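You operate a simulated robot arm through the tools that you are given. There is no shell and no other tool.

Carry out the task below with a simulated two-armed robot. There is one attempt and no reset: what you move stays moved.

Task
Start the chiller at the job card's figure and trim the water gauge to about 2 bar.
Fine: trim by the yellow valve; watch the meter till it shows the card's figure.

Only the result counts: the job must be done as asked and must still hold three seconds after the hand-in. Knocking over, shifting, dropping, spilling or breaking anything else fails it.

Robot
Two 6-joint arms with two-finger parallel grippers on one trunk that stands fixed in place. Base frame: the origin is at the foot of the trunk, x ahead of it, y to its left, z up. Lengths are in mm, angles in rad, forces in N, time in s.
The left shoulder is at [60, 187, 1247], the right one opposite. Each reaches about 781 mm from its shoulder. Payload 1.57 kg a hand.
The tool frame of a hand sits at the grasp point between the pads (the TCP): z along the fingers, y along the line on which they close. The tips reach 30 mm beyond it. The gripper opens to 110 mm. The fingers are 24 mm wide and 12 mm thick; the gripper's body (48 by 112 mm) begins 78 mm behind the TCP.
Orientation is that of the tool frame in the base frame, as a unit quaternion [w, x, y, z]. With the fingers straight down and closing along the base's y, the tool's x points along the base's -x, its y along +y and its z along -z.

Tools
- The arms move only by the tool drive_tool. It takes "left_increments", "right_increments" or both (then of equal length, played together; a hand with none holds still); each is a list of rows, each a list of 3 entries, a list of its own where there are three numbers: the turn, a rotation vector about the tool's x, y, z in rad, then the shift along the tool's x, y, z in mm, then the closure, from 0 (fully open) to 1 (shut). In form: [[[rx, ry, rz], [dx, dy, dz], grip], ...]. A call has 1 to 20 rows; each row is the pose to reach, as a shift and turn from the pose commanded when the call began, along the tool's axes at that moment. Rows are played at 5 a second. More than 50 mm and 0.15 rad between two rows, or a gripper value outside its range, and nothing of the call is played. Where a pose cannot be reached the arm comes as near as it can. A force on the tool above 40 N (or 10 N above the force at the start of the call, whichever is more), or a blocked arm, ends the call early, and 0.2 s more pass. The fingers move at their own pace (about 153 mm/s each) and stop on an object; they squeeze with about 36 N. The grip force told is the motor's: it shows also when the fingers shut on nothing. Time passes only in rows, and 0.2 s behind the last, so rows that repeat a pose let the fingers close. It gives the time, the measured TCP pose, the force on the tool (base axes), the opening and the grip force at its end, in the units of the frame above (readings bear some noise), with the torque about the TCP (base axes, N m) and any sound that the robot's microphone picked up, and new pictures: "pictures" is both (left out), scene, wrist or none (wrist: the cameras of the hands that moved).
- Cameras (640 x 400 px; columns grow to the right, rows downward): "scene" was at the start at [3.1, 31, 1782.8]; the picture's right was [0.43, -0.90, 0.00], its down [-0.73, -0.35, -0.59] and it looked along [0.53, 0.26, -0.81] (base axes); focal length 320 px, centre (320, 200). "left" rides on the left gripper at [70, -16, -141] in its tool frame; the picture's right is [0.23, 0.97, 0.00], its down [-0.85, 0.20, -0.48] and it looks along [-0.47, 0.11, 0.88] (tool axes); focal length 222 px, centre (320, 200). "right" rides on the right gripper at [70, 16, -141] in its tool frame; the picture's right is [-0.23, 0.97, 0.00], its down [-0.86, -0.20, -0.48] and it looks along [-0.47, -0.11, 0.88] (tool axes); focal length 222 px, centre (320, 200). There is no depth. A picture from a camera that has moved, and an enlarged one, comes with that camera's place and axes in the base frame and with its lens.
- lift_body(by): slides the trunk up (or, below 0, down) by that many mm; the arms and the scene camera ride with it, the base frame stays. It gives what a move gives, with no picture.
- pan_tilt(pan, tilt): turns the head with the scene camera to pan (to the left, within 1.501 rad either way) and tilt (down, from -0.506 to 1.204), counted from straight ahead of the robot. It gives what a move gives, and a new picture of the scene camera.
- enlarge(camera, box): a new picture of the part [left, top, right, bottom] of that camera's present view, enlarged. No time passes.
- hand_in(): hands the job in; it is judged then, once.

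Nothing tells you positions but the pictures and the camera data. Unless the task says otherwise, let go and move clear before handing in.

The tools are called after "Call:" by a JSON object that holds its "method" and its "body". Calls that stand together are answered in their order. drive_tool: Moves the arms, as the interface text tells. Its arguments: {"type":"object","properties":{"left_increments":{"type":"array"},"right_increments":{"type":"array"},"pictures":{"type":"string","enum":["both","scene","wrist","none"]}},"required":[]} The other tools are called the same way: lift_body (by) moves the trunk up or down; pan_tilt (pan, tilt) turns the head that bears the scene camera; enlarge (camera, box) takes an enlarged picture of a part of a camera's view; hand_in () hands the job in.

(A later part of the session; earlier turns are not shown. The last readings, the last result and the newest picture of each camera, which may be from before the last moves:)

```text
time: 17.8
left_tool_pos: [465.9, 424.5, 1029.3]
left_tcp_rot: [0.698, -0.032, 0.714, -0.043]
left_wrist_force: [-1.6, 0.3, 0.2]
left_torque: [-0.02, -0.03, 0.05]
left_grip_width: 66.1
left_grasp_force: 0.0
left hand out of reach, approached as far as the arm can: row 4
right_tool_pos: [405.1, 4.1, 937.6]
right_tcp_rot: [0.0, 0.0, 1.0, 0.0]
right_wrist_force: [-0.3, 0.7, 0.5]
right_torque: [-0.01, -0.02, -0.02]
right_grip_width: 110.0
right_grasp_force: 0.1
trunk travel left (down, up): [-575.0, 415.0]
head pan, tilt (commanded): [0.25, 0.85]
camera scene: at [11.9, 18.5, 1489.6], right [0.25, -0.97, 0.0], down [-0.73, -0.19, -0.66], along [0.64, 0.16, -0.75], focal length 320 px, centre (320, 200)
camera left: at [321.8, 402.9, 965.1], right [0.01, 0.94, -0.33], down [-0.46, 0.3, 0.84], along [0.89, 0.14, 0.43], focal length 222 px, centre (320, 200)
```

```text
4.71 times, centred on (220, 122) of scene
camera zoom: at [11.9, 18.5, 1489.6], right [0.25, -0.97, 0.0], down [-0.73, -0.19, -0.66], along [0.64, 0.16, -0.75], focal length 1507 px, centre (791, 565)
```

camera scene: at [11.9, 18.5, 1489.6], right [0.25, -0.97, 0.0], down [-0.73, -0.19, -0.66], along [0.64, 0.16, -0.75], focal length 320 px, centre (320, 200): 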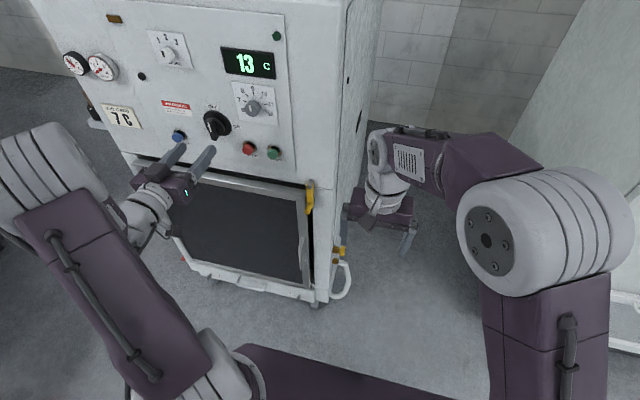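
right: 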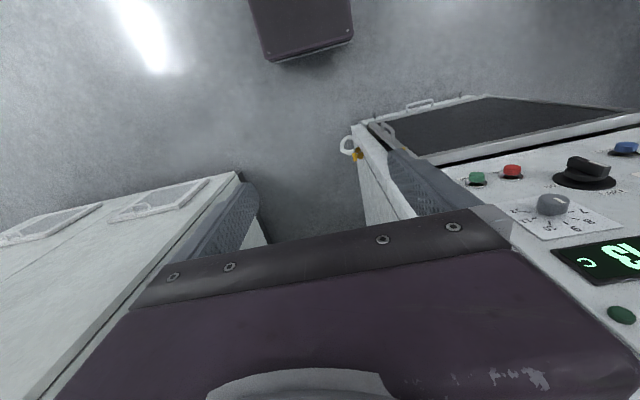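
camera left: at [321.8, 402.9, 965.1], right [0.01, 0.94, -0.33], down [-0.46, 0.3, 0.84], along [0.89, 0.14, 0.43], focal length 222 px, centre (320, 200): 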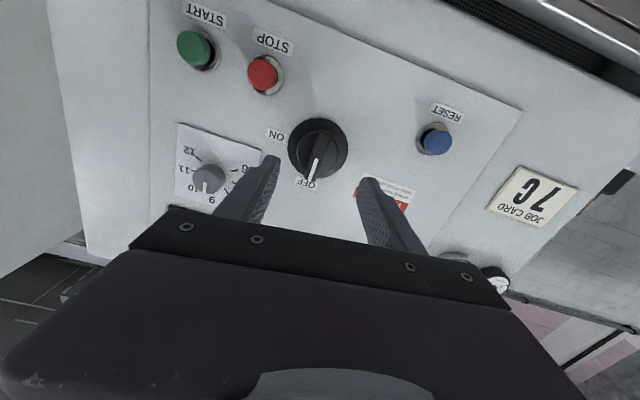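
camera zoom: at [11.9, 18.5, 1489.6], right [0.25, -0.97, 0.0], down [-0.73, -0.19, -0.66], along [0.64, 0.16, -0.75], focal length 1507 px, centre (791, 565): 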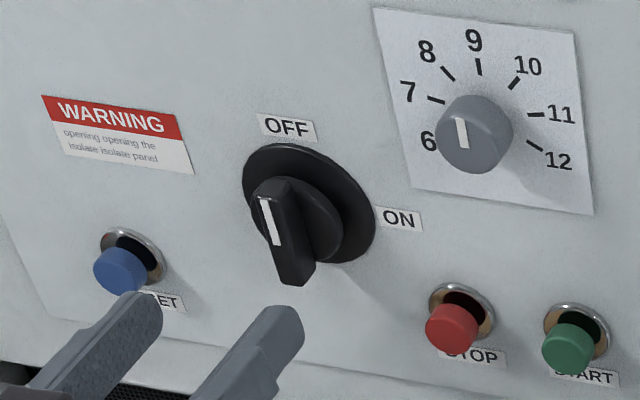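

The bar sprang back to OFF. I'll check the dial's mark in the wrist picture, then carry on rolling the hand.

Call:
{"method": "enlarge", "body": {"camera": "left", "box": [160, 100, 360, 225]}}

Call:
{"method": "drive_tool", "body": {"left_increments": [[[0, 0, -0.14], [0, 0, 0], 0.4], [[0, 0, -0.28], [0, 0, 0], 0.4], [[0, 0, -0.42], [0, 0, 0], 0.4], [[0, 0, -0.56], [0, 0, 0], 0.4], [[0, 0, -0.7], [0, 0, 0], 0.4], [[0, 0, -0.84], [0, 0, 0], 0.4], [[0, 0, -0.98], [0, 0, 0], 0.4], [[0, 0, -1.12], [0, 0, 0], 0.4], [[0, 0, -1.26], [0, 0, 0], 0.4], [[0, 0, -1.4], [0, 0, 0], 0.4]], "pictures": "both"}}

```text
3.20 times, centred on (260, 162) of left
camera zoom: at [321.8, 402.9, 965.1], right [0.01, 0.94, -0.33], down [-0.46, 0.3, 0.84], along [0.89, 0.14, 0.43], focal length 711 px, centre (512, 320)
```

zoom: 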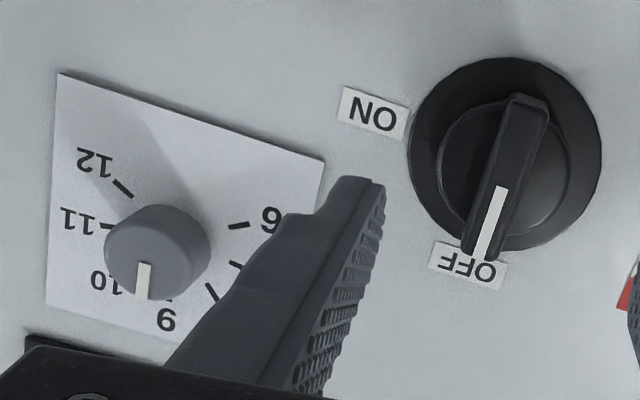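

```text
time: 20.0
left_tool_pos: [468.0, 424.3, 1028.6]
left_tcp_rot: [0.506, -0.484, 0.526, -0.483]
left_wrist_force: [-0.1, 0.1, -0.2]
left_torque: [0.01, -0.01, -0.01]
left_grip_width: 66.0
left_grasp_force: 0.1
right_tool_pos: [406.2, 3.6, 936.4]
right_tcp_rot: [0.0, 0.0, 1.0, 0.001]
right_wrist_force: [0.3, 0.3, 0.0]
right_torque: [0.01, 0.05, -0.01]
right_grip_width: 110.0
right_grasp_force: 0.1
trunk travel left (down, up): [-575.0, 415.0]
head pan, tilt (commanded): [0.25, 0.85]
camera scene: at [12.8, 18.6, 1489.6], right [0.25, -0.97, 0.0], down [-0.73, -0.19, -0.66], along [0.64, 0.16, -0.75], focal length 320 px, centre (320, 200)
camera left: at [323.2, 356.2, 1044.1], right [-0.02, -0.16, -0.99], down [-0.47, 0.87, -0.13], along [0.88, 0.46, -0.1], focal length 222 px, centre (320, 200)
```

scene: 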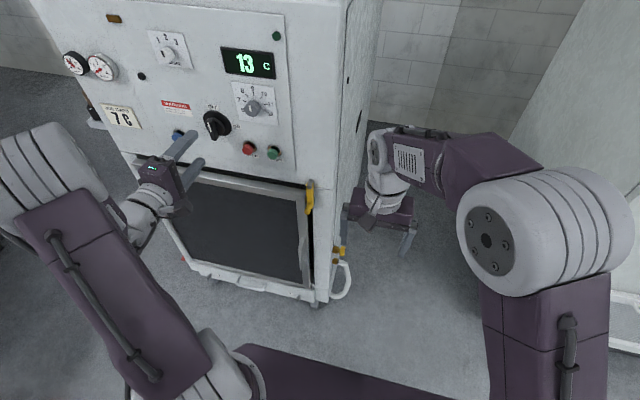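
left: 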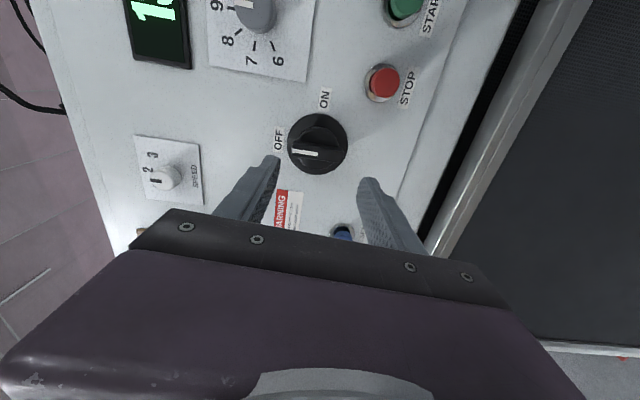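

The dial's mark is at 9 now (to be turned to 7). The roll continues well in this direction, so I'll complete it to −π with a small tilt correction and centre on the switch.

Call:
{"method": "drive_tool", "body": {"left_increments": [[[0.0026, 0, -0.1363], [4.3, 0, 0], 0.4], [[0.0053, 0, -0.2727], [4.3, 0, 0], 0.4], [[0.0079, 0, -0.409], [4.3, 0, 0], 0.4], [[0.0105, 0, -0.5453], [4.3, 0, 0], 0.4], [[0.0132, 0.001, -0.6817], [4.3, 0, 0], 0.4], [[0.0158, 0.001, -0.818], [4.3, 0, 0], 0.4], [[0.0184, 0.001, -0.9543], [4.3, 0, 0], 0.4], [[0.0211, 0.001, -1.0907], [4.3, 0, 0], 0.4], [[0.0237, 0.001, -1.227], [4.3, 0, 0], 0.4], [[0.0263, 0.0015, -1.3633], [4.3, 0, 0], 0.4], [[0.029, 0.0016, -1.4997], [4.3, 0, 0], 0.4], [[0.0316, 0.0017, -1.636], [4.3, 0, 0], 0.4], [[0.0316, 0.0017, -1.636], [4.3, 0, 0], 0.4]], "pictures": "both"}}

```text
time: 22.8
left_tool_pos: [468.1, 420.1, 1030.0]
left_tcp_rot: [0.0, 0.707, 0.0, 0.707]
left_wrist_force: [-0.4, -0.5, 0.0]
left_torque: [0.0, -0.01, 0.04]
left_grip_width: 66.2
left_grasp_force: 0.0
right_tool_pos: [405.6, 3.7, 936.1]
right_tcp_rot: [0.0, 0.0, 1.0, 0.0]
right_wrist_force: [0.1, 0.5, 0.0]
right_torque: [0.03, 0.01, 0.0]
right_grip_width: 110.2
right_grasp_force: 0.0
trunk travel left (down, up): [-575.0, 415.0]
head pan, tilt (commanded): [0.25, 0.85]
camera scene: at [12.7, 18.6, 1489.6], right [0.25, -0.97, 0.0], down [-0.73, -0.19, -0.66], along [0.64, 0.16, -0.75], focal length 320 px, centre (320, 200)
camera left: at [324.2, 436.3, 1098.8], right [0.0, -0.97, 0.23], down [-0.48, -0.2, -0.85], along [0.88, -0.11, -0.47], focal length 222 px, centre (320, 200)
```

scene: 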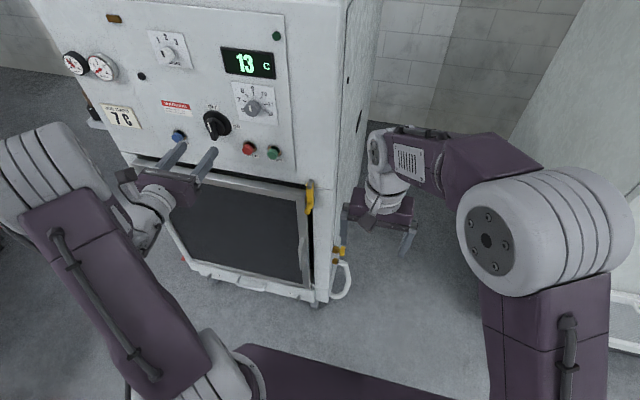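
left: 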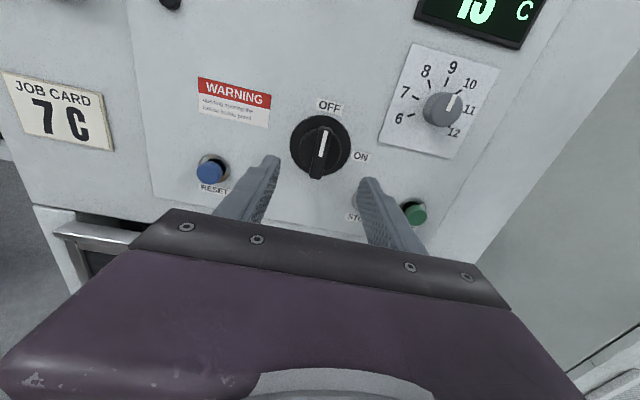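

The hand is now upright with the camera on top. I'll zoom to check centring on the bar.

Call:
{"method": "enlarge", "body": {"camera": "left", "box": [250, 80, 390, 220]}}

Call:
{"method": "enlarge", "body": {"camera": "left", "box": [370, 40, 510, 170]}}

```text
2.86 times, centred on (320, 150) of left
camera zoom: at [324.2, 436.3, 1098.8], right [0.0, -0.97, 0.23], down [-0.48, -0.2, -0.85], along [0.88, -0.11, -0.47], focal length 635 px, centre (320, 343)
```

zoom: 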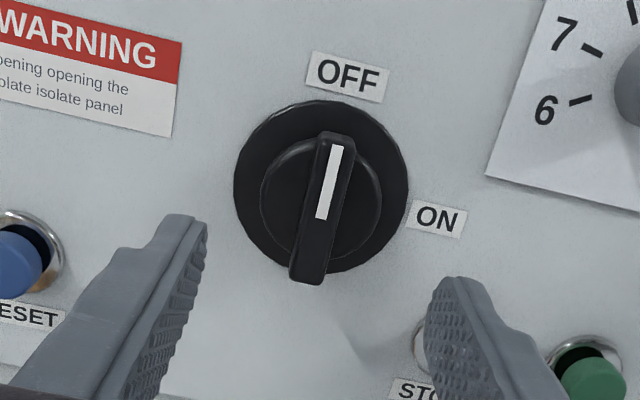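

```text
3.08 times, centred on (440, 105) of left
camera zoom: at [324.2, 436.3, 1098.8], right [0.0, -0.97, 0.23], down [-0.48, -0.2, -0.85], along [0.88, -0.11, -0.47], focal length 684 px, centre (-49, 492)
```

zoom: 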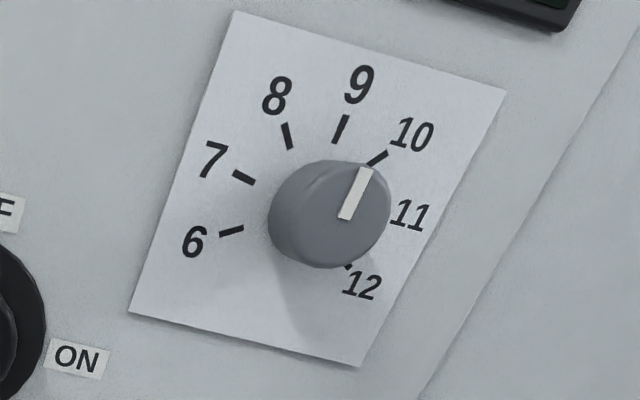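

The bar is centred within a couple of millimetres. I'll go forward 66 mm and close on it.

Call:
{"method": "drive_tool", "body": {"left_increments": [[[0, 0, 0], [0, 0.5, 30], 0.4], [[0, 0, 0], [0, 0.5, 55], 0.5], [[0, 0, 0], [0, 0.5, 66], 0.7], [[0, 0, 0], [0, 0.5, 66], 1.0], [[0, 0, 0], [0, 0.5, 66], 1.0], [[0, 0, 0], [0, 0.5, 66], 1.0]], "pictures": "both"}}

Call:
{"method": "enlarge", "body": {"camera": "left", "box": [270, 110, 370, 210]}}

```text
time: 24.2
left_tool_pos: [532.5, 419.7, 1027.7]
left_tcp_rot: [-0.001, 0.707, 0.0, 0.707]
left_wrist_force: [-0.7, 1.0, -0.1]
left_torque: [0.01, 0.35, 0.08]
left_grip_width: 13.8
left_grasp_force: 30.5
right_tool_pos: [405.4, 3.6, 937.0]
right_tcp_rot: [0.0, 0.0, 1.0, 0.0]
right_wrist_force: [-0.8, -0.2, -0.3]
right_torque: [-0.01, 0.0, -0.03]
right_grip_width: 110.2
right_grasp_force: 0.1
trunk travel left (down, up): [-575.0, 415.0]
head pan, tilt (commanded): [0.25, 0.85]
camera scene: at [12.5, 19.1, 1489.6], right [0.25, -0.97, 0.0], down [-0.73, -0.19, -0.66], along [0.64, 0.16, -0.75], focal length 320 px, centre (320, 200)
camera left: at [389.9, 436.0, 1098.6], right [0.0, -0.97, 0.23], down [-0.48, -0.2, -0.86], along [0.88, -0.11, -0.47], focal length 222 px, centre (320, 200)
```

scene: 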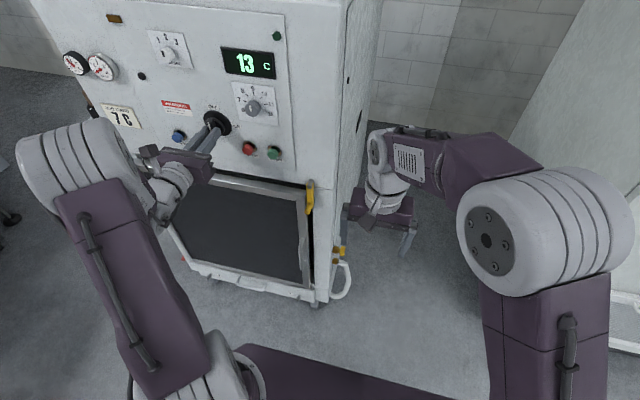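
left: 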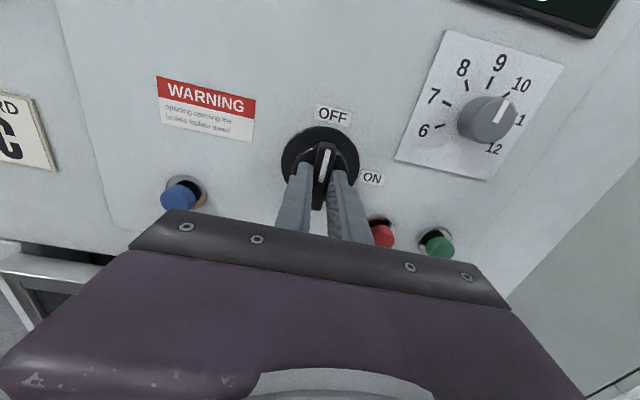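

```text
4.00 times, centred on (320, 160) of left
camera zoom: at [389.9, 436.0, 1098.6], right [0.0, -0.97, 0.23], down [-0.48, -0.2, -0.86], along [0.88, -0.11, -0.47], focal length 888 px, centre (320, 360)
```

zoom: 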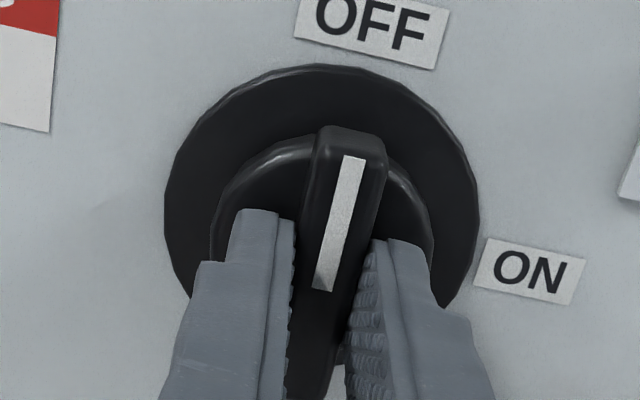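

Good grip with almost no side force. I'll turn it clockwise, first to 0.7 rad.

Call:
{"method": "drive_tool", "body": {"left_increments": [[[0, 0, 0.12], [0, 0, 0], 1.0], [[0, 0, 0.24], [0, 0, 0], 1.0], [[0, 0, 0.36], [0, 0, 0], 1.0], [[0, 0, 0.48], [0, 0, 0], 1.0], [[0, 0, 0.6], [0, 0, 0], 1.0], [[0, 0, 0.72], [0, 0, 0], 1.0]], "pictures": "wrist"}}

Call:
{"method": "enlarge", "body": {"camera": "scene", "box": [180, 95, 250, 165]}}

```text
time: 25.6
left_tool_pos: [532.2, 420.4, 1029.6]
left_tcp_rot: [-0.252, 0.661, -0.25, 0.661]
left_wrist_force: [1.2, 5.7, 3.5]
left_torque: [-0.01, 0.14, 0.29]
left_grip_width: 14.1
left_grasp_force: 30.4
right_tool_pos: [406.0, 5.1, 935.8]
right_tcp_rot: [0.0, 0.0, 1.0, -0.001]
right_wrist_force: [-0.5, 0.2, 0.1]
right_torque: [0.01, 0.0, -0.01]
right_grip_width: 110.1
right_grasp_force: 0.0
trunk travel left (down, up): [-575.0, 415.0]
head pan, tilt (commanded): [0.25, 0.85]
camera left: at [389.9, 386.7, 1092.0], right [0.0, -0.88, -0.47], down [-0.48, 0.42, -0.77], along [0.88, 0.23, -0.42], focal length 222 px, centre (320, 200)
```

left: 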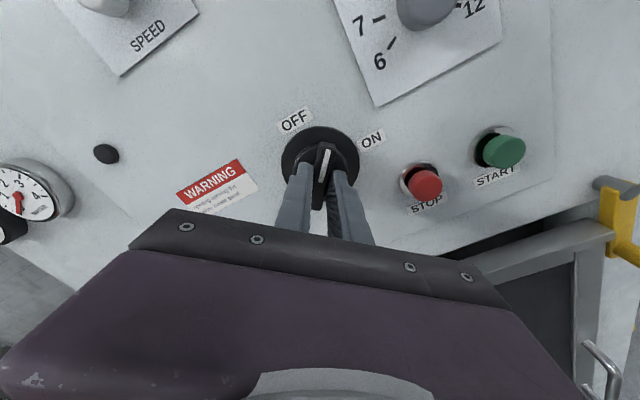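

```text
5.71 times, centred on (215, 130) of scene
camera zoom: at [12.4, 19.7, 1489.6], right [0.25, -0.97, 0.0], down [-0.73, -0.19, -0.66], along [0.64, 0.16, -0.75], focal length 1830 px, centre (920, 600)
```

zoom: 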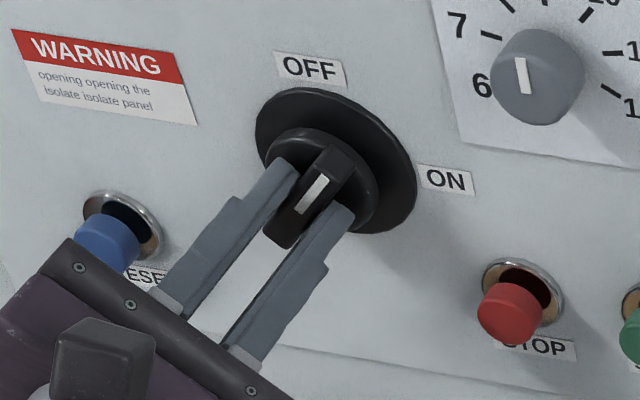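

The switch turns freely, now about 41°. I'll continue to 90°.

Call:
{"method": "drive_tool", "body": {"left_increments": [[[0, 0, 0.12], [0, 0, 0], 1.0], [[0, 0, 0.24], [0, 0, 0], 1.0], [[0, 0, 0.36], [0, 0, 0], 1.0], [[0, 0, 0.48], [0, 0, 0], 1.0], [[0, 0, 0.6], [0, 0, 0], 1.0], [[0, 0, 0.72], [0, 0, 0], 1.0], [[0, 0, 0.85], [0, 0, 0], 1.0], [[0, 0, 0.85], [0, 0, 0], 1.0]], "pictures": "both"}}

Call:
{"method": "enlarge", "body": {"camera": "scene", "box": [180, 95, 250, 165]}}

```text
time: 27.4
left_tool_pos: [533.7, 420.4, 1029.4]
left_tcp_rot: [0.501, -0.499, 0.5, -0.5]
left_wrist_force: [7.7, 13.7, 17.2]
left_torque: [-0.16, -0.24, -0.15]
left_grip_width: 13.8
left_grasp_force: 30.1
right_tool_pos: [405.9, 5.2, 936.6]
right_tcp_rot: [0.0, 0.0, 1.0, -0.001]
right_wrist_force: [0.2, -0.2, 0.5]
right_torque: [0.0, -0.05, -0.01]
right_grip_width: 109.9
right_grasp_force: 0.0
trunk travel left (down, up): [-575.0, 415.0]
head pan, tilt (commanded): [0.25, 0.85]
camera scene: at [12.3, 20.3, 1489.7], right [0.25, -0.97, 0.0], down [-0.73, -0.19, -0.66], along [0.64, 0.16, -0.75], focal length 320 px, centre (320, 200)
camera left: at [389.9, 351.1, 1045.7], right [0.0, -0.23, -0.97], down [-0.48, 0.86, -0.2], along [0.88, 0.47, -0.11], focal length 222 px, centre (320, 200)
```

scene: 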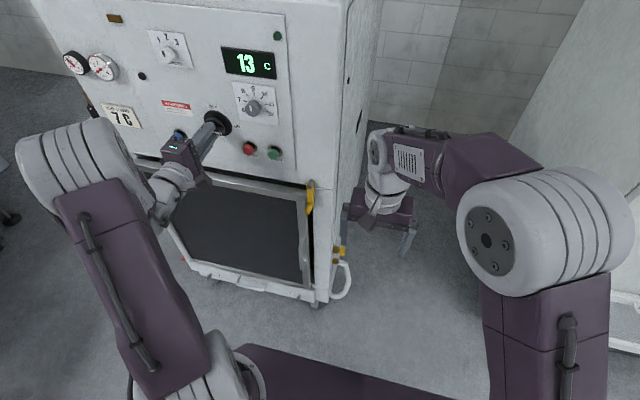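
left: 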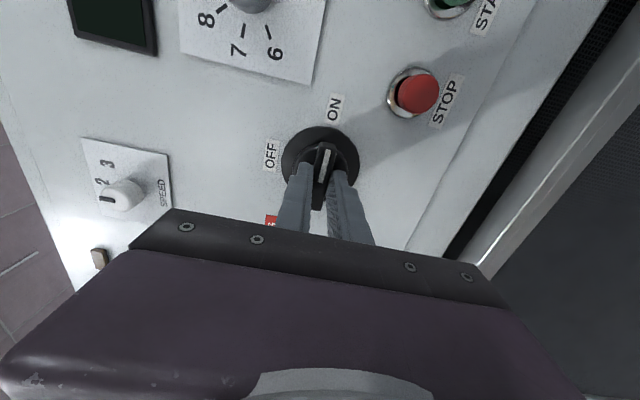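

```text
5.71 times, centred on (215, 130) of scene
camera zoom: at [12.3, 20.3, 1489.7], right [0.25, -0.97, 0.0], down [-0.73, -0.19, -0.66], along [0.64, 0.16, -0.75], focal length 1830 px, centre (920, 600)
```

zoom: 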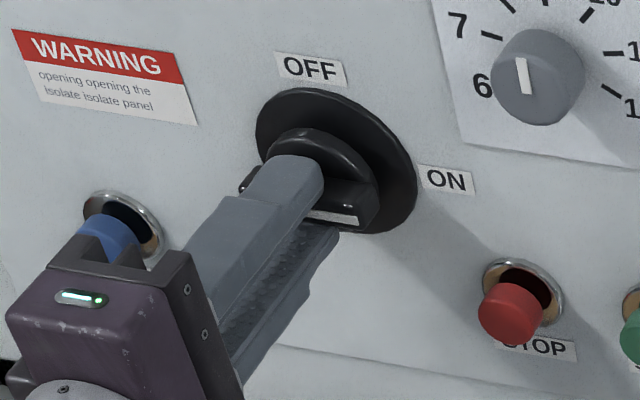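

The switch is at ON. I'll let go, back off 70 mm and check that it stays.

Call:
{"method": "drive_tool", "body": {"left_increments": [[[0, 0, 0], [0, 0, 0], 0.6], [[0, 0, 0], [0, 0, 0], 0.4], [[0, 0, 0], [0, 0, -25], 0.4], [[0, 0, 0], [0, 0, -60], 0.4], [[0, 0, 0], [0, 0, -75], 0.4]], "pictures": "both"}}

Call:
{"method": "enlarge", "body": {"camera": "scene", "box": [50, 10, 300, 166]}}

```text
time: 28.6
left_tool_pos: [459.0, 418.5, 1029.6]
left_tcp_rot: [-0.5, 0.5, -0.5, 0.5]
left_wrist_force: [0.0, 0.0, 0.6]
left_torque: [0.02, 0.01, -0.03]
left_grip_width: 65.8
left_grasp_force: 0.1
right_tool_pos: [405.7, 4.2, 937.6]
right_tcp_rot: [0.0, 0.001, 1.0, 0.0]
right_wrist_force: [0.2, -0.5, 0.0]
right_torque: [0.0, -0.03, -0.01]
right_grip_width: 110.1
right_grasp_force: 0.0
trunk travel left (down, up): [-575.0, 415.0]
head pan, tilt (commanded): [0.25, 0.85]
camera scene: at [12.8, 18.6, 1489.6], right [0.25, -0.97, 0.0], down [-0.73, -0.19, -0.66], along [0.64, 0.16, -0.75], focal length 320 px, centre (320, 200)
camera left: at [315.5, 349.8, 1045.9], right [0.0, -0.23, -0.97], down [-0.48, 0.86, -0.2], along [0.88, 0.47, -0.11], focal length 222 px, centre (320, 200)
```

scene: 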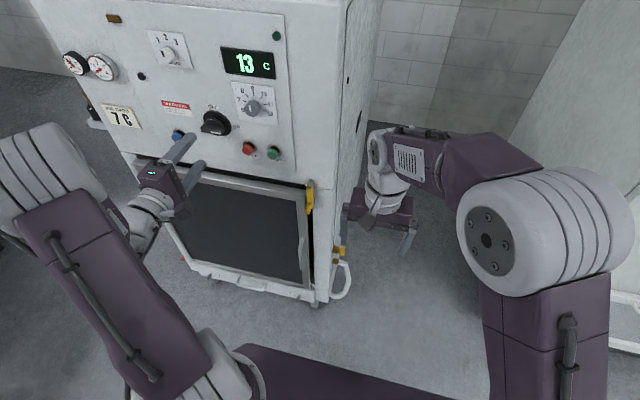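
left: 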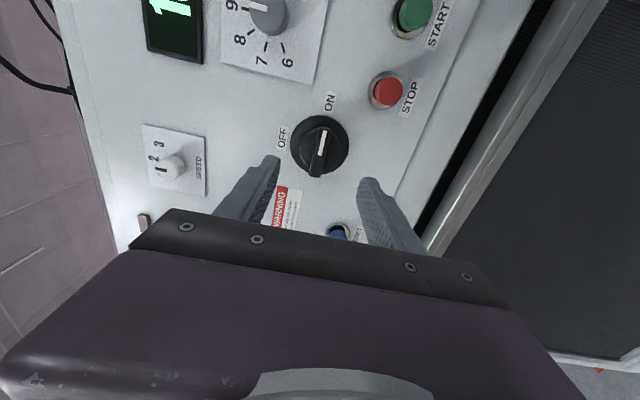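

```text
2.56 times, centred on (175, 88) of scene
camera zoom: at [12.8, 18.6, 1489.6], right [0.25, -0.97, 0.0], down [-0.73, -0.19, -0.66], along [0.64, 0.16, -0.75], focal length 820 px, centre (691, 487)
```

zoom: 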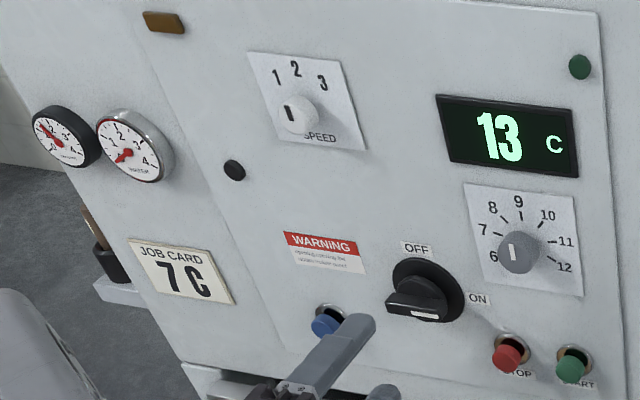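

The switch stays at ON. Next I'll move the hand in front of the dial, at about y=310.5, z=1098.5.

Call:
{"method": "drive_tool", "body": {"left_increments": [[[0, 0, 0], [27, -17.3, 0], 0.4], [[0, 0, 0], [54, -34.5, 0], 0.4], [[0, 0, 0], [81, -51.8, 0], 0.4], [[0, 0, 0], [108, -69, 0], 0.4], [[0, 0, 0], [108, -69, 10], 0.4]], "pictures": "both"}}

Call:
{"method": "enlarge", "body": {"camera": "left", "box": [250, 80, 390, 220]}}

Call:
{"method": "enlarge", "body": {"camera": "scene", "box": [200, 60, 300, 160]}}

```text
time: 29.8
left_tool_pos: [473.5, 316.2, 1099.4]
left_tcp_rot: [0.499, -0.5, 0.501, -0.5]
left_wrist_force: [-0.8, -0.8, 0.6]
left_torque: [-0.04, -0.01, -0.04]
left_grip_width: 65.9
left_grasp_force: 0.1
left hand out of reach, approached as far as the arm can: row 4, 5
right_tool_pos: [405.9, 3.3, 935.9]
right_tcp_rot: [0.0, 0.0, 1.0, 0.0]
right_wrist_force: [-0.2, 0.3, 1.0]
right_torque: [-0.01, 0.02, 0.01]
right_grip_width: 110.2
right_grasp_force: 0.0
trunk travel left (down, up): [-575.0, 415.0]
head pan, tilt (commanded): [0.25, 0.85]
camera scene: at [13.3, 19.3, 1489.6], right [0.25, -0.97, 0.0], down [-0.73, -0.19, -0.66], along [0.64, 0.16, -0.75], focal length 320 px, centre (320, 200)
camera left: at [331.0, 246.3, 1116.2], right [0.0, -0.23, -0.97], down [-0.48, 0.86, -0.2], along [0.88, 0.46, -0.11], focal length 222 px, centre (320, 200)
```

scene: 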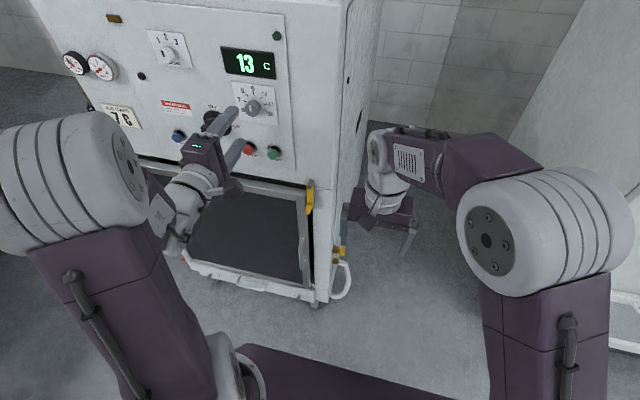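
left: 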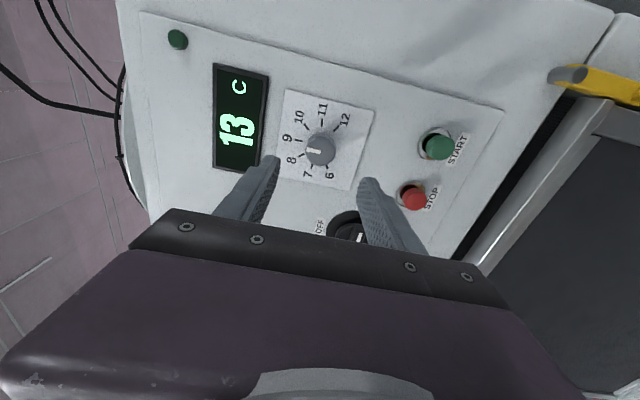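

```text
2.86 times, centred on (320, 150) of left
camera zoom: at [331.0, 246.3, 1116.2], right [0.0, -0.23, -0.97], down [-0.48, 0.86, -0.2], along [0.88, 0.46, -0.11], focal length 635 px, centre (320, 343)
```

zoom: 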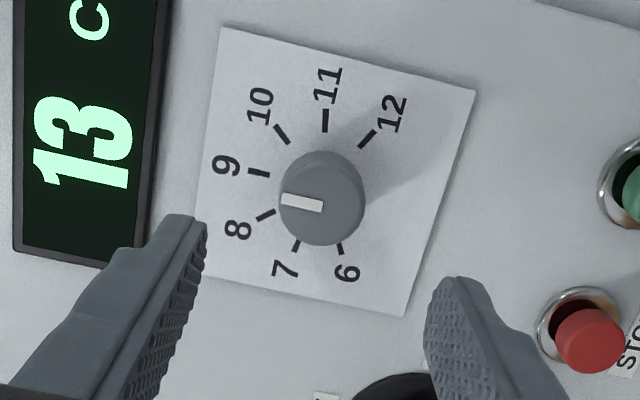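

```text
4.00 times, centred on (250, 110) of scene
camera zoom: at [13.3, 19.3, 1489.6], right [0.25, -0.97, 0.0], down [-0.73, -0.19, -0.66], along [0.64, 0.16, -0.75], focal length 1281 px, centre (600, 560)
```

zoom: 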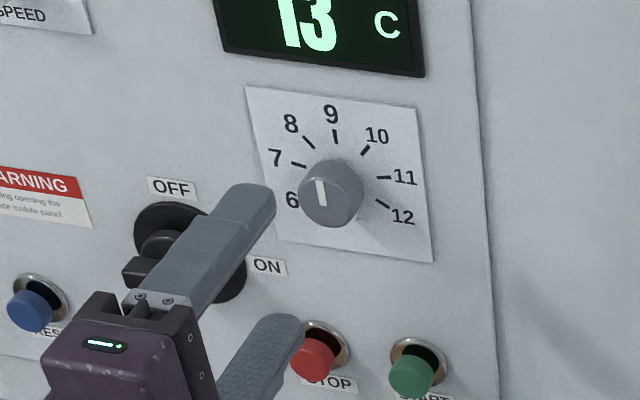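

At this pulled-back depth the left arm is folded to its limit (it stopped at y=316), which should ease further forward. I'll advance to TCP x≈530 and see whether it centres on the knob.

Call:
{"method": "drive_tool", "body": {"left_increments": [[[0, 0, 0], [-2, 0.6, 20], 0.4], [[0, 0, 0], [-2, 0.6, 40], 0.4], [[0, 0, 0], [-2, 0.6, 56], 0.4], [[0, 0, 0], [-2, 0.6, 56], 0.4]], "pictures": "wrist"}}

Call:
{"method": "enlarge", "body": {"camera": "left", "box": [250, 100, 390, 240]}}

Call:
{"method": "enlarge", "body": {"camera": "scene", "box": [200, 60, 300, 160]}}

```text
time: 30.8
left_tool_pos: [530.0, 318.1, 1098.3]
left_tcp_rot: [0.501, -0.5, 0.5, -0.5]
left_wrist_force: [0.0, 0.7, -0.9]
left_torque: [0.0, -0.01, 0.03]
left_grip_width: 66.0
left_grasp_force: 0.1
right_tool_pos: [405.4, 4.5, 936.5]
right_tcp_rot: [0.0, 0.0, 1.0, 0.0]
right_wrist_force: [-0.7, -0.4, -1.0]
right_torque: [-0.04, -0.01, -0.01]
right_grip_width: 110.1
right_grasp_force: 0.0
trunk travel left (down, up): [-575.0, 415.0]
head pan, tilt (commanded): [0.25, 0.85]
camera left: at [387.1, 247.9, 1115.1], right [0.0, -0.23, -0.97], down [-0.48, 0.86, -0.2], along [0.88, 0.47, -0.11], focal length 222 px, centre (320, 200)
```

left: 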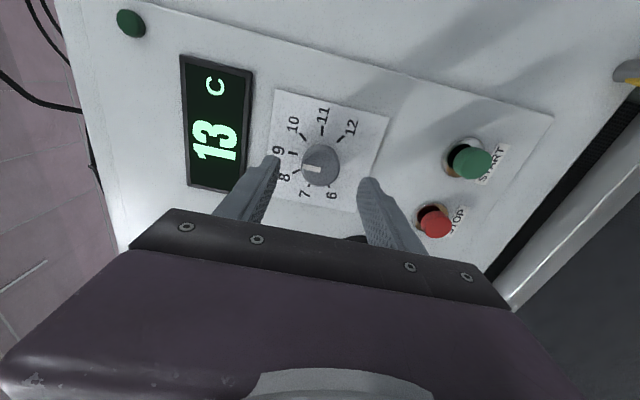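

```text
2.86 times, centred on (320, 170) of left
camera zoom: at [387.1, 247.9, 1115.1], right [0.0, -0.23, -0.97], down [-0.48, 0.86, -0.2], along [0.88, 0.47, -0.11], focal length 635 px, centre (320, 286)
```

zoom: 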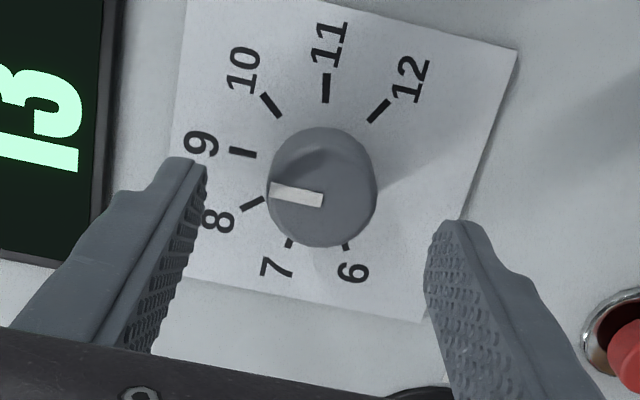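

```text
4.00 times, centred on (250, 110) of scene
camera zoom: at [12.5, 18.7, 1489.6], right [0.25, -0.97, 0.0], down [-0.73, -0.19, -0.66], along [0.64, 0.16, -0.75], focal length 1281 px, centre (600, 560)
```

zoom: 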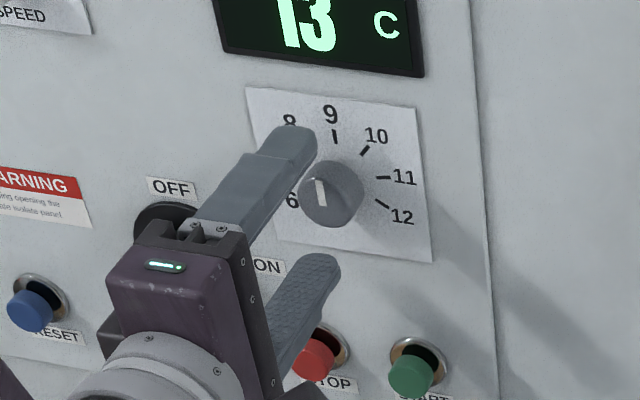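

The arm reaches here; the knob is about 5.5 mm further right and 0.5 mm lower than the hand. I'll correct that and advance 13 mm so that the fingertips flank the knob.

Call:
{"method": "drive_tool", "body": {"left_increments": [[[0, 0, 0], [5.5, 0.5, 0], 0.4], [[0, 0, 0], [5.5, 0.5, 7], 0.4], [[0, 0, 0], [5.5, 0.5, 13], 0.4], [[0, 0, 0], [5.5, 0.5, 13], 0.45]], "pictures": "wrist"}}

Call:
{"method": "enlarge", "body": {"camera": "left", "box": [250, 110, 390, 250]}}

Call:
{"method": "enlarge", "body": {"camera": "scene", "box": [200, 60, 300, 160]}}

```text
time: 31.8
left_tool_pos: [543.9, 312.5, 1097.6]
left_tcp_rot: [0.501, -0.499, 0.501, -0.5]
left_wrist_force: [-0.7, -0.1, 0.4]
left_torque: [-0.02, 0.01, 0.0]
left_grip_width: 60.6
left_grasp_force: 0.1
right_tool_pos: [405.4, 3.8, 936.8]
right_tcp_rot: [0.0, 0.0, 1.0, 0.0]
right_wrist_force: [0.2, 0.4, 0.2]
right_torque: [-0.01, 0.0, 0.01]
right_grip_width: 110.3
right_grasp_force: 0.1
trunk travel left (down, up): [-575.0, 415.0]
head pan, tilt (commanded): [0.25, 0.85]
camera left: at [399.8, 242.6, 1114.5], right [0.0, -0.23, -0.97], down [-0.48, 0.86, -0.2], along [0.88, 0.47, -0.11], focal length 222 px, centre (320, 200)
```

left: 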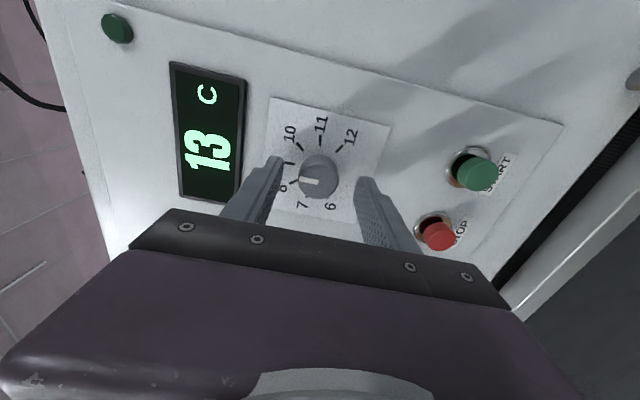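

```text
2.86 times, centred on (320, 180) of left
camera zoom: at [399.8, 242.6, 1114.5], right [0.0, -0.23, -0.97], down [-0.48, 0.86, -0.2], along [0.88, 0.47, -0.11], focal length 635 px, centre (320, 257)
```

zoom: 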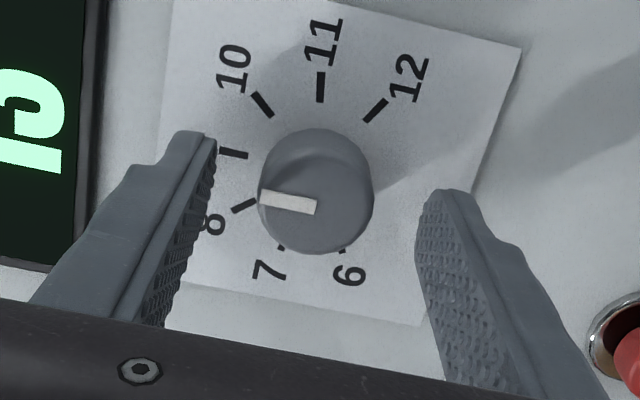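

```text
4.00 times, centred on (250, 110) of scene
camera zoom: at [12.6, 18.6, 1489.6], right [0.25, -0.97, 0.0], down [-0.73, -0.19, -0.66], along [0.64, 0.16, -0.75], focal length 1281 px, centre (600, 560)
```

zoom: 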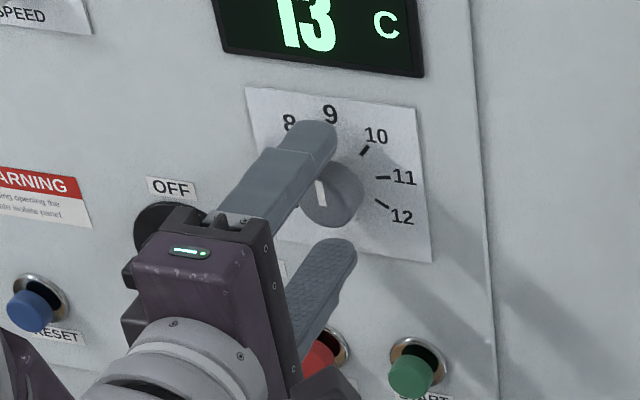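

The fingertips flank the knob, which is at 9. I'll close on it and check the grip.

Call:
{"method": "drive_tool", "body": {"left_increments": [[[0, 0, 0], [0, 0.5, 0], 1.0], [[0, 0, 0], [0, 0.5, 0], 1.0], [[0, 0, 0], [0, 0.5, 0], 1.0]], "pictures": "none"}}

Call:
{"method": "enlarge", "body": {"camera": "left", "box": [250, 110, 390, 250]}}

```text
time: 32.6
left_tool_pos: [545.1, 313.2, 1100.2]
left_tcp_rot: [0.502, -0.498, 0.499, -0.501]
left_wrist_force: [7.9, 4.9, 18.4]
left_torque: [-0.04, 0.04, -0.06]
left_grip_width: 31.7
left_grasp_force: 40.3
right_tool_pos: [405.2, 3.3, 937.3]
right_tcp_rot: [0.0, 0.0, 1.0, 0.001]
right_wrist_force: [-0.1, 0.9, 0.5]
right_torque: [0.01, 0.01, -0.05]
right_grip_width: 110.0
right_grasp_force: 0.0
trunk travel left (down, up): [-575.0, 415.0]
head pan, tilt (commanded): [0.25, 0.85]
```

```text
2.86 times, centred on (320, 180) of left
camera zoom: at [399.9, 242.5, 1115.4], right [0.01, -0.23, -0.97], down [-0.48, 0.86, -0.2], along [0.88, 0.47, -0.1], focal length 635 px, centre (320, 257)
```

zoom: 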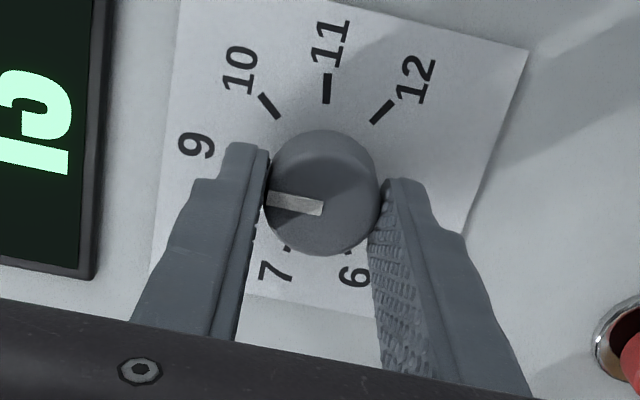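

The knob (32 mm) is gripped but pulls the hand up about 2.5 mm. I'll relieve that and turn counter-clockwise in steps toward 7 (about 80°).

Call:
{"method": "drive_tool", "body": {"left_increments": [[[0, 0, 0], [0, -2.5, 0], 1.0], [[0, 0, -0.12], [-0.5, -2.5, 0], 1.0], [[0, 0, -0.24], [-0.5, -2.5, 0], 1.0], [[0, 0, -0.36], [-0.5, -2.5, 0], 1.0], [[0, 0, -0.48], [-0.5, -2.5, 0], 1.0], [[0, 0, -0.6], [-0.5, -2.5, 0], 1.0], [[0, 0, -0.7], [-0.5, -2.5, 0], 1.0]], "pictures": "wrist"}}

Call:
{"method": "enlarge", "body": {"camera": "left", "box": [250, 100, 390, 240]}}

Call:
{"method": "enlarge", "body": {"camera": "scene", "box": [200, 60, 300, 160]}}

```text
time: 34.2
left_tool_pos: [543.5, 312.0, 1098.8]
left_tcp_rot: [-0.297, 0.642, -0.299, 0.64]
left_wrist_force: [1.2, -1.3, -3.4]
left_torque: [-0.01, -0.9, -0.57]
left_grip_width: 31.4
left_grasp_force: 40.5
right_tool_pos: [406.5, 3.9, 935.7]
right_tcp_rot: [0.0, 0.0, 1.0, 0.0]
right_wrist_force: [-0.3, -0.1, 0.3]
right_torque: [-0.02, -0.04, -0.02]
right_grip_width: 109.8
right_grasp_force: 0.1
trunk travel left (down, up): [-575.0, 415.0]
head pan, tilt (commanded): [0.25, 0.85]
camera left: at [400.1, 269.2, 1156.6], right [0.0, -0.8, -0.6], down [-0.48, 0.53, -0.7], along [0.88, 0.28, -0.39], focal length 222 px, centre (320, 200)
```

left: 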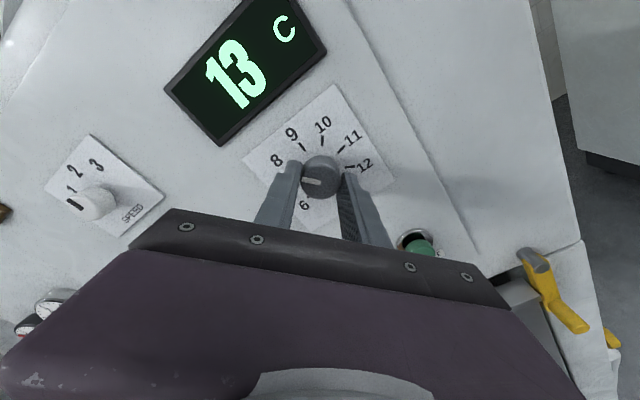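

```text
2.86 times, centred on (320, 170) of left
camera zoom: at [400.1, 269.2, 1156.6], right [0.0, -0.8, -0.6], down [-0.48, 0.53, -0.7], along [0.88, 0.28, -0.39], focal length 635 px, centre (320, 286)
```

zoom: 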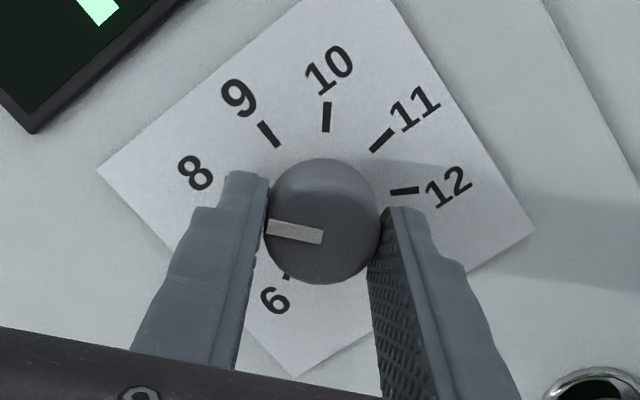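

```text
4.00 times, centred on (250, 110) of scene
camera zoom: at [13.4, 18.5, 1489.5], right [0.25, -0.97, 0.0], down [-0.73, -0.19, -0.66], along [0.64, 0.16, -0.75], focal length 1281 px, centre (600, 560)
```

zoom: 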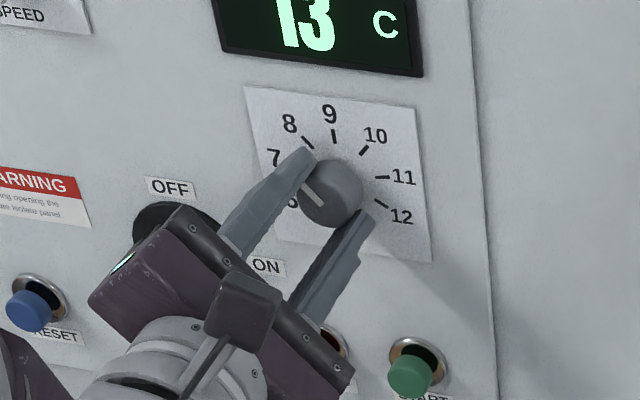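

No slip: the mark now points at 8. I'll turn another 40° to reach 7.

Call:
{"method": "drive_tool", "body": {"left_increments": [[[0, 0, -0.12], [0, 0, 0], 1.0], [[0, 0, -0.24], [0, 0, 0], 1.0], [[0, 0, -0.36], [0, 0, 0], 1.0], [[0, 0, -0.48], [0, 0, 0], 1.0], [[0, 0, -0.6], [0, 0, 0], 1.0], [[0, 0, -0.7], [0, 0, 0], 1.0], [[0, 0, -0.7], [0, 0, 0], 1.0]], "pictures": "wrist"}}

Call:
{"method": "enlarge", "body": {"camera": "left", "box": [250, 100, 390, 240]}}

Call:
{"method": "enlarge", "body": {"camera": "scene", "box": [200, 60, 300, 160]}}

```text
time: 35.8
left_tool_pos: [542.5, 310.5, 1098.1]
left_tcp_rot: [-0.059, 0.707, -0.062, 0.702]
left_wrist_force: [-9.2, -13.1, -24.8]
left_torque: [0.02, 0.19, -0.13]
left_grip_width: 31.3
left_grasp_force: 40.1
right_tool_pos: [405.9, 2.9, 935.7]
right_tcp_rot: [-0.001, 0.0, 1.0, 0.001]
right_wrist_force: [0.3, -0.1, -0.2]
right_torque: [0.02, 0.0, 0.02]
right_grip_width: 109.7
right_grasp_force: 0.1
trunk travel left (down, up): [-575.0, 415.0]
head pan, tilt (commanded): [0.25, 0.85]
camera left: at [400.4, 314.8, 1170.4], right [0.0, -1.0, 0.06], down [-0.48, -0.05, -0.87], along [0.87, -0.03, -0.48], focal length 222 px, centre (320, 200)
```

left: 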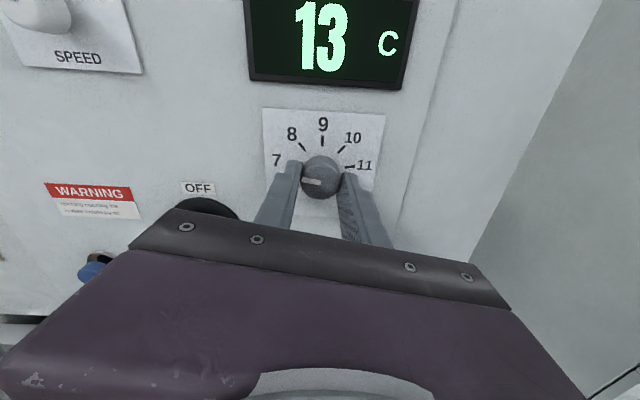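

```text
2.86 times, centred on (320, 170) of left
camera zoom: at [400.4, 314.8, 1170.4], right [0.0, -1.0, 0.06], down [-0.48, -0.05, -0.87], along [0.87, -0.03, -0.48], focal length 635 px, centre (320, 286)
```

zoom: 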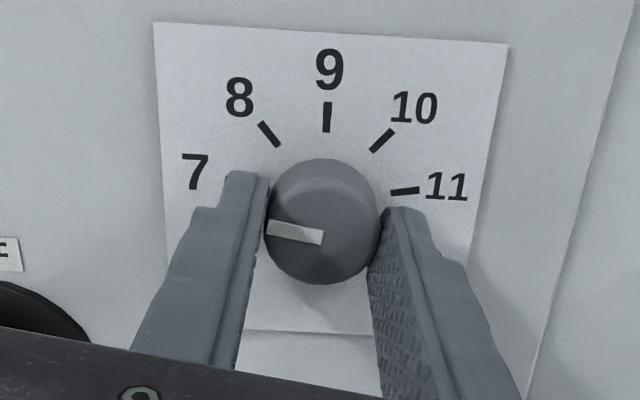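

```text
4.00 times, centred on (250, 110) of scene
camera zoom: at [13.9, 16.9, 1489.5], right [0.25, -0.97, 0.0], down [-0.73, -0.18, -0.66], along [0.64, 0.16, -0.75], focal length 1281 px, centre (600, 560)
```

zoom: 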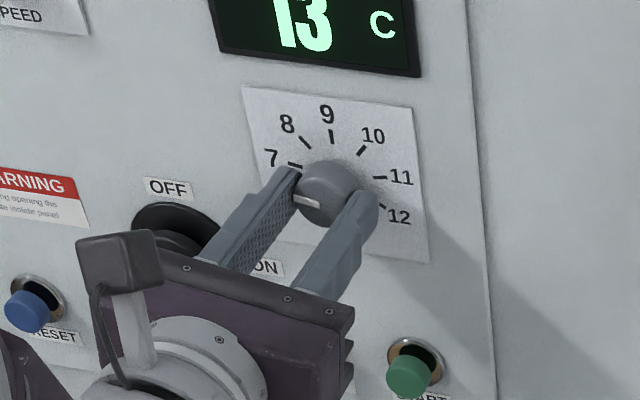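

The mark points at 7. I'll release, back off 60 mm and check the mark.

Call:
{"method": "drive_tool", "body": {"left_increments": [[[0, 0, 0], [0, 0, 0], 0.6], [[0, 0, 0], [0, 0, 0], 0.4], [[0, 0, 0], [0, 0, -25], 0.4], [[0, 0, 0], [0, 0, -45], 0.4]], "pictures": "wrist"}}

Call:
{"method": "enlarge", "body": {"camera": "left", "box": [250, 80, 390, 220]}}

Call:
{"method": "enlarge", "body": {"camera": "scene", "box": [200, 60, 300, 160]}}

```text
time: 36.8
left_tool_pos: [496.9, 311.9, 1100.6]
left_tcp_rot: [-0.06, 0.704, -0.062, 0.705]
left_wrist_force: [-0.3, -0.1, 0.2]
left_torque: [0.0, -0.02, 0.0]
left_grip_width: 66.2
left_grasp_force: 0.0
right_tool_pos: [406.2, 4.6, 936.3]
right_tcp_rot: [0.0, 0.001, 1.0, -0.001]
right_wrist_force: [0.2, -0.6, -0.8]
right_torque: [0.03, 0.0, -0.01]
right_grip_width: 110.1
right_grasp_force: 0.2
trunk travel left (down, up): [-575.0, 415.0]
head pan, tilt (commanded): [0.25, 0.85]
camera left: at [353.7, 316.4, 1172.3], right [0.0, -1.0, 0.06], down [-0.48, -0.05, -0.88], along [0.88, -0.03, -0.48], focal length 222 px, centre (320, 200)
```

left: 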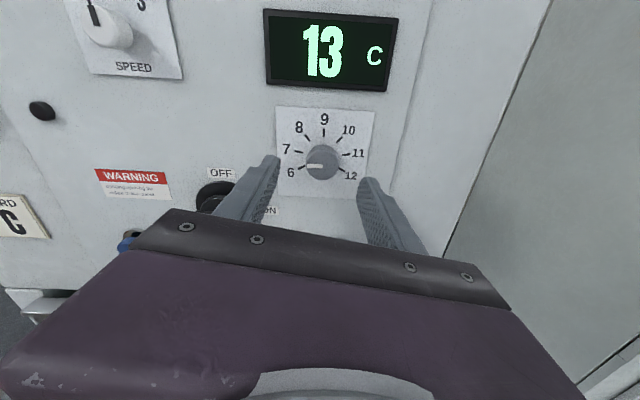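

```text
2.86 times, centred on (320, 150) of left
camera zoom: at [353.7, 316.4, 1172.3], right [0.0, -1.0, 0.06], down [-0.48, -0.05, -0.88], along [0.88, -0.03, -0.48], focal length 635 px, centre (320, 343)
```

zoom: 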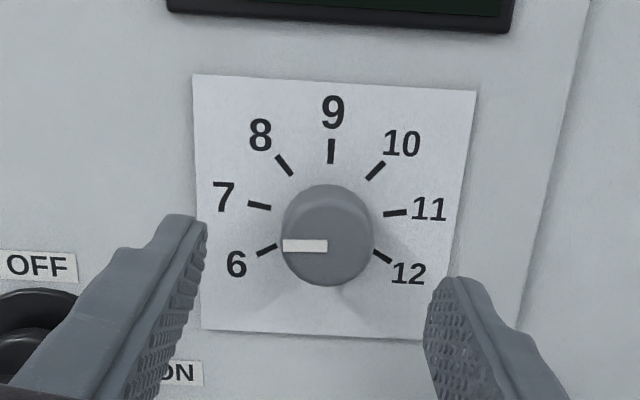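

```text
4.00 times, centred on (250, 110) of scene
camera zoom: at [12.5, 18.4, 1489.6], right [0.25, -0.97, 0.0], down [-0.73, -0.19, -0.66], along [0.64, 0.16, -0.75], focal length 1281 px, centre (600, 560)
```

zoom: 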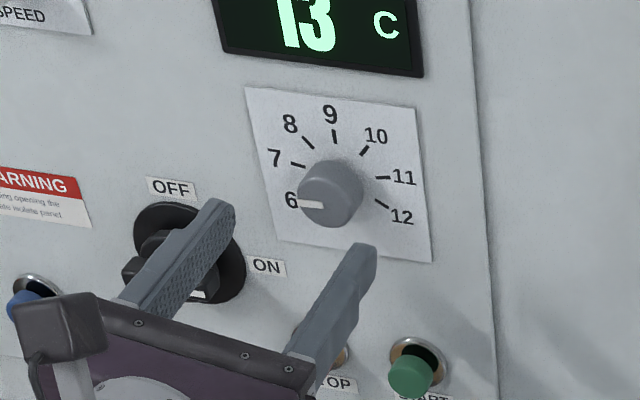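

The release dragged the knob slightly past 7 (mark now about 6.65). The knob's true centre seems to be at y≈310.3, z≈1100.4; I'll re-grip there, centred, and turn back a little clockwise.

Call:
{"method": "drive_tool", "body": {"left_increments": [[[0, 0, 0], [0, 1.6, 20], 0.4], [[0, 0, 0], [0, 1.6, 46], 0.55], [[0, 0, 0], [0, 1.6, 46], 1.0], [[0, 0, 0], [0, 1.6, 46], 1.0], [[0, 0, 0], [0, 1.6, 46], 1.0]], "pictures": "wrist"}}

Call:
{"method": "enlarge", "body": {"camera": "left", "box": [250, 100, 390, 240]}}

```text
time: 38.0
left_tool_pos: [544.1, 310.2, 1099.5]
left_tcp_rot: [-0.061, 0.705, -0.061, 0.704]
left_wrist_force: [-1.3, -4.1, -3.2]
left_torque: [0.01, 0.09, -0.12]
left_grip_width: 30.9
left_grasp_force: 40.3
right_tool_pos: [405.7, 4.3, 936.6]
right_tcp_rot: [0.0, 0.001, 1.0, 0.0]
right_wrist_force: [0.3, -0.1, -0.3]
right_torque: [-0.01, 0.0, 0.01]
right_grip_width: 110.2
right_grasp_force: 0.0
trunk travel left (down, up): [-575.0, 415.0]
head pan, tilt (commanded): [0.25, 0.85]
camera left: at [401.3, 314.2, 1171.4], right [0.0, -1.0, 0.06], down [-0.48, -0.05, -0.88], along [0.88, -0.03, -0.48], focal length 222 px, centre (320, 200)
```

left: 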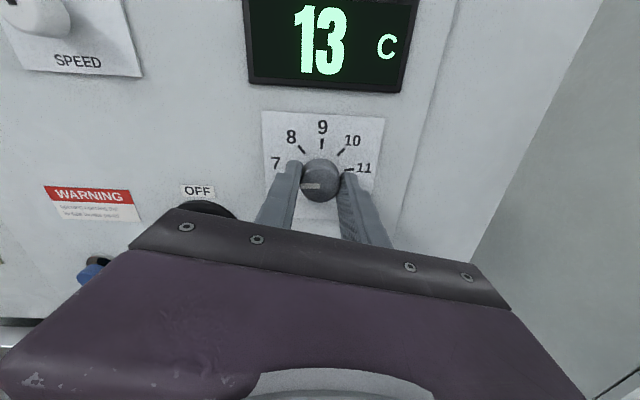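

```text
2.86 times, centred on (320, 170) of left
camera zoom: at [401.3, 314.2, 1171.4], right [0.0, -1.0, 0.06], down [-0.48, -0.05, -0.88], along [0.88, -0.03, -0.48], focal length 635 px, centre (320, 286)
```

zoom: 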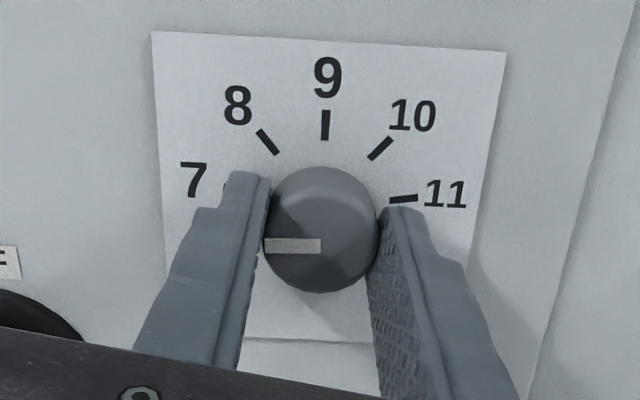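

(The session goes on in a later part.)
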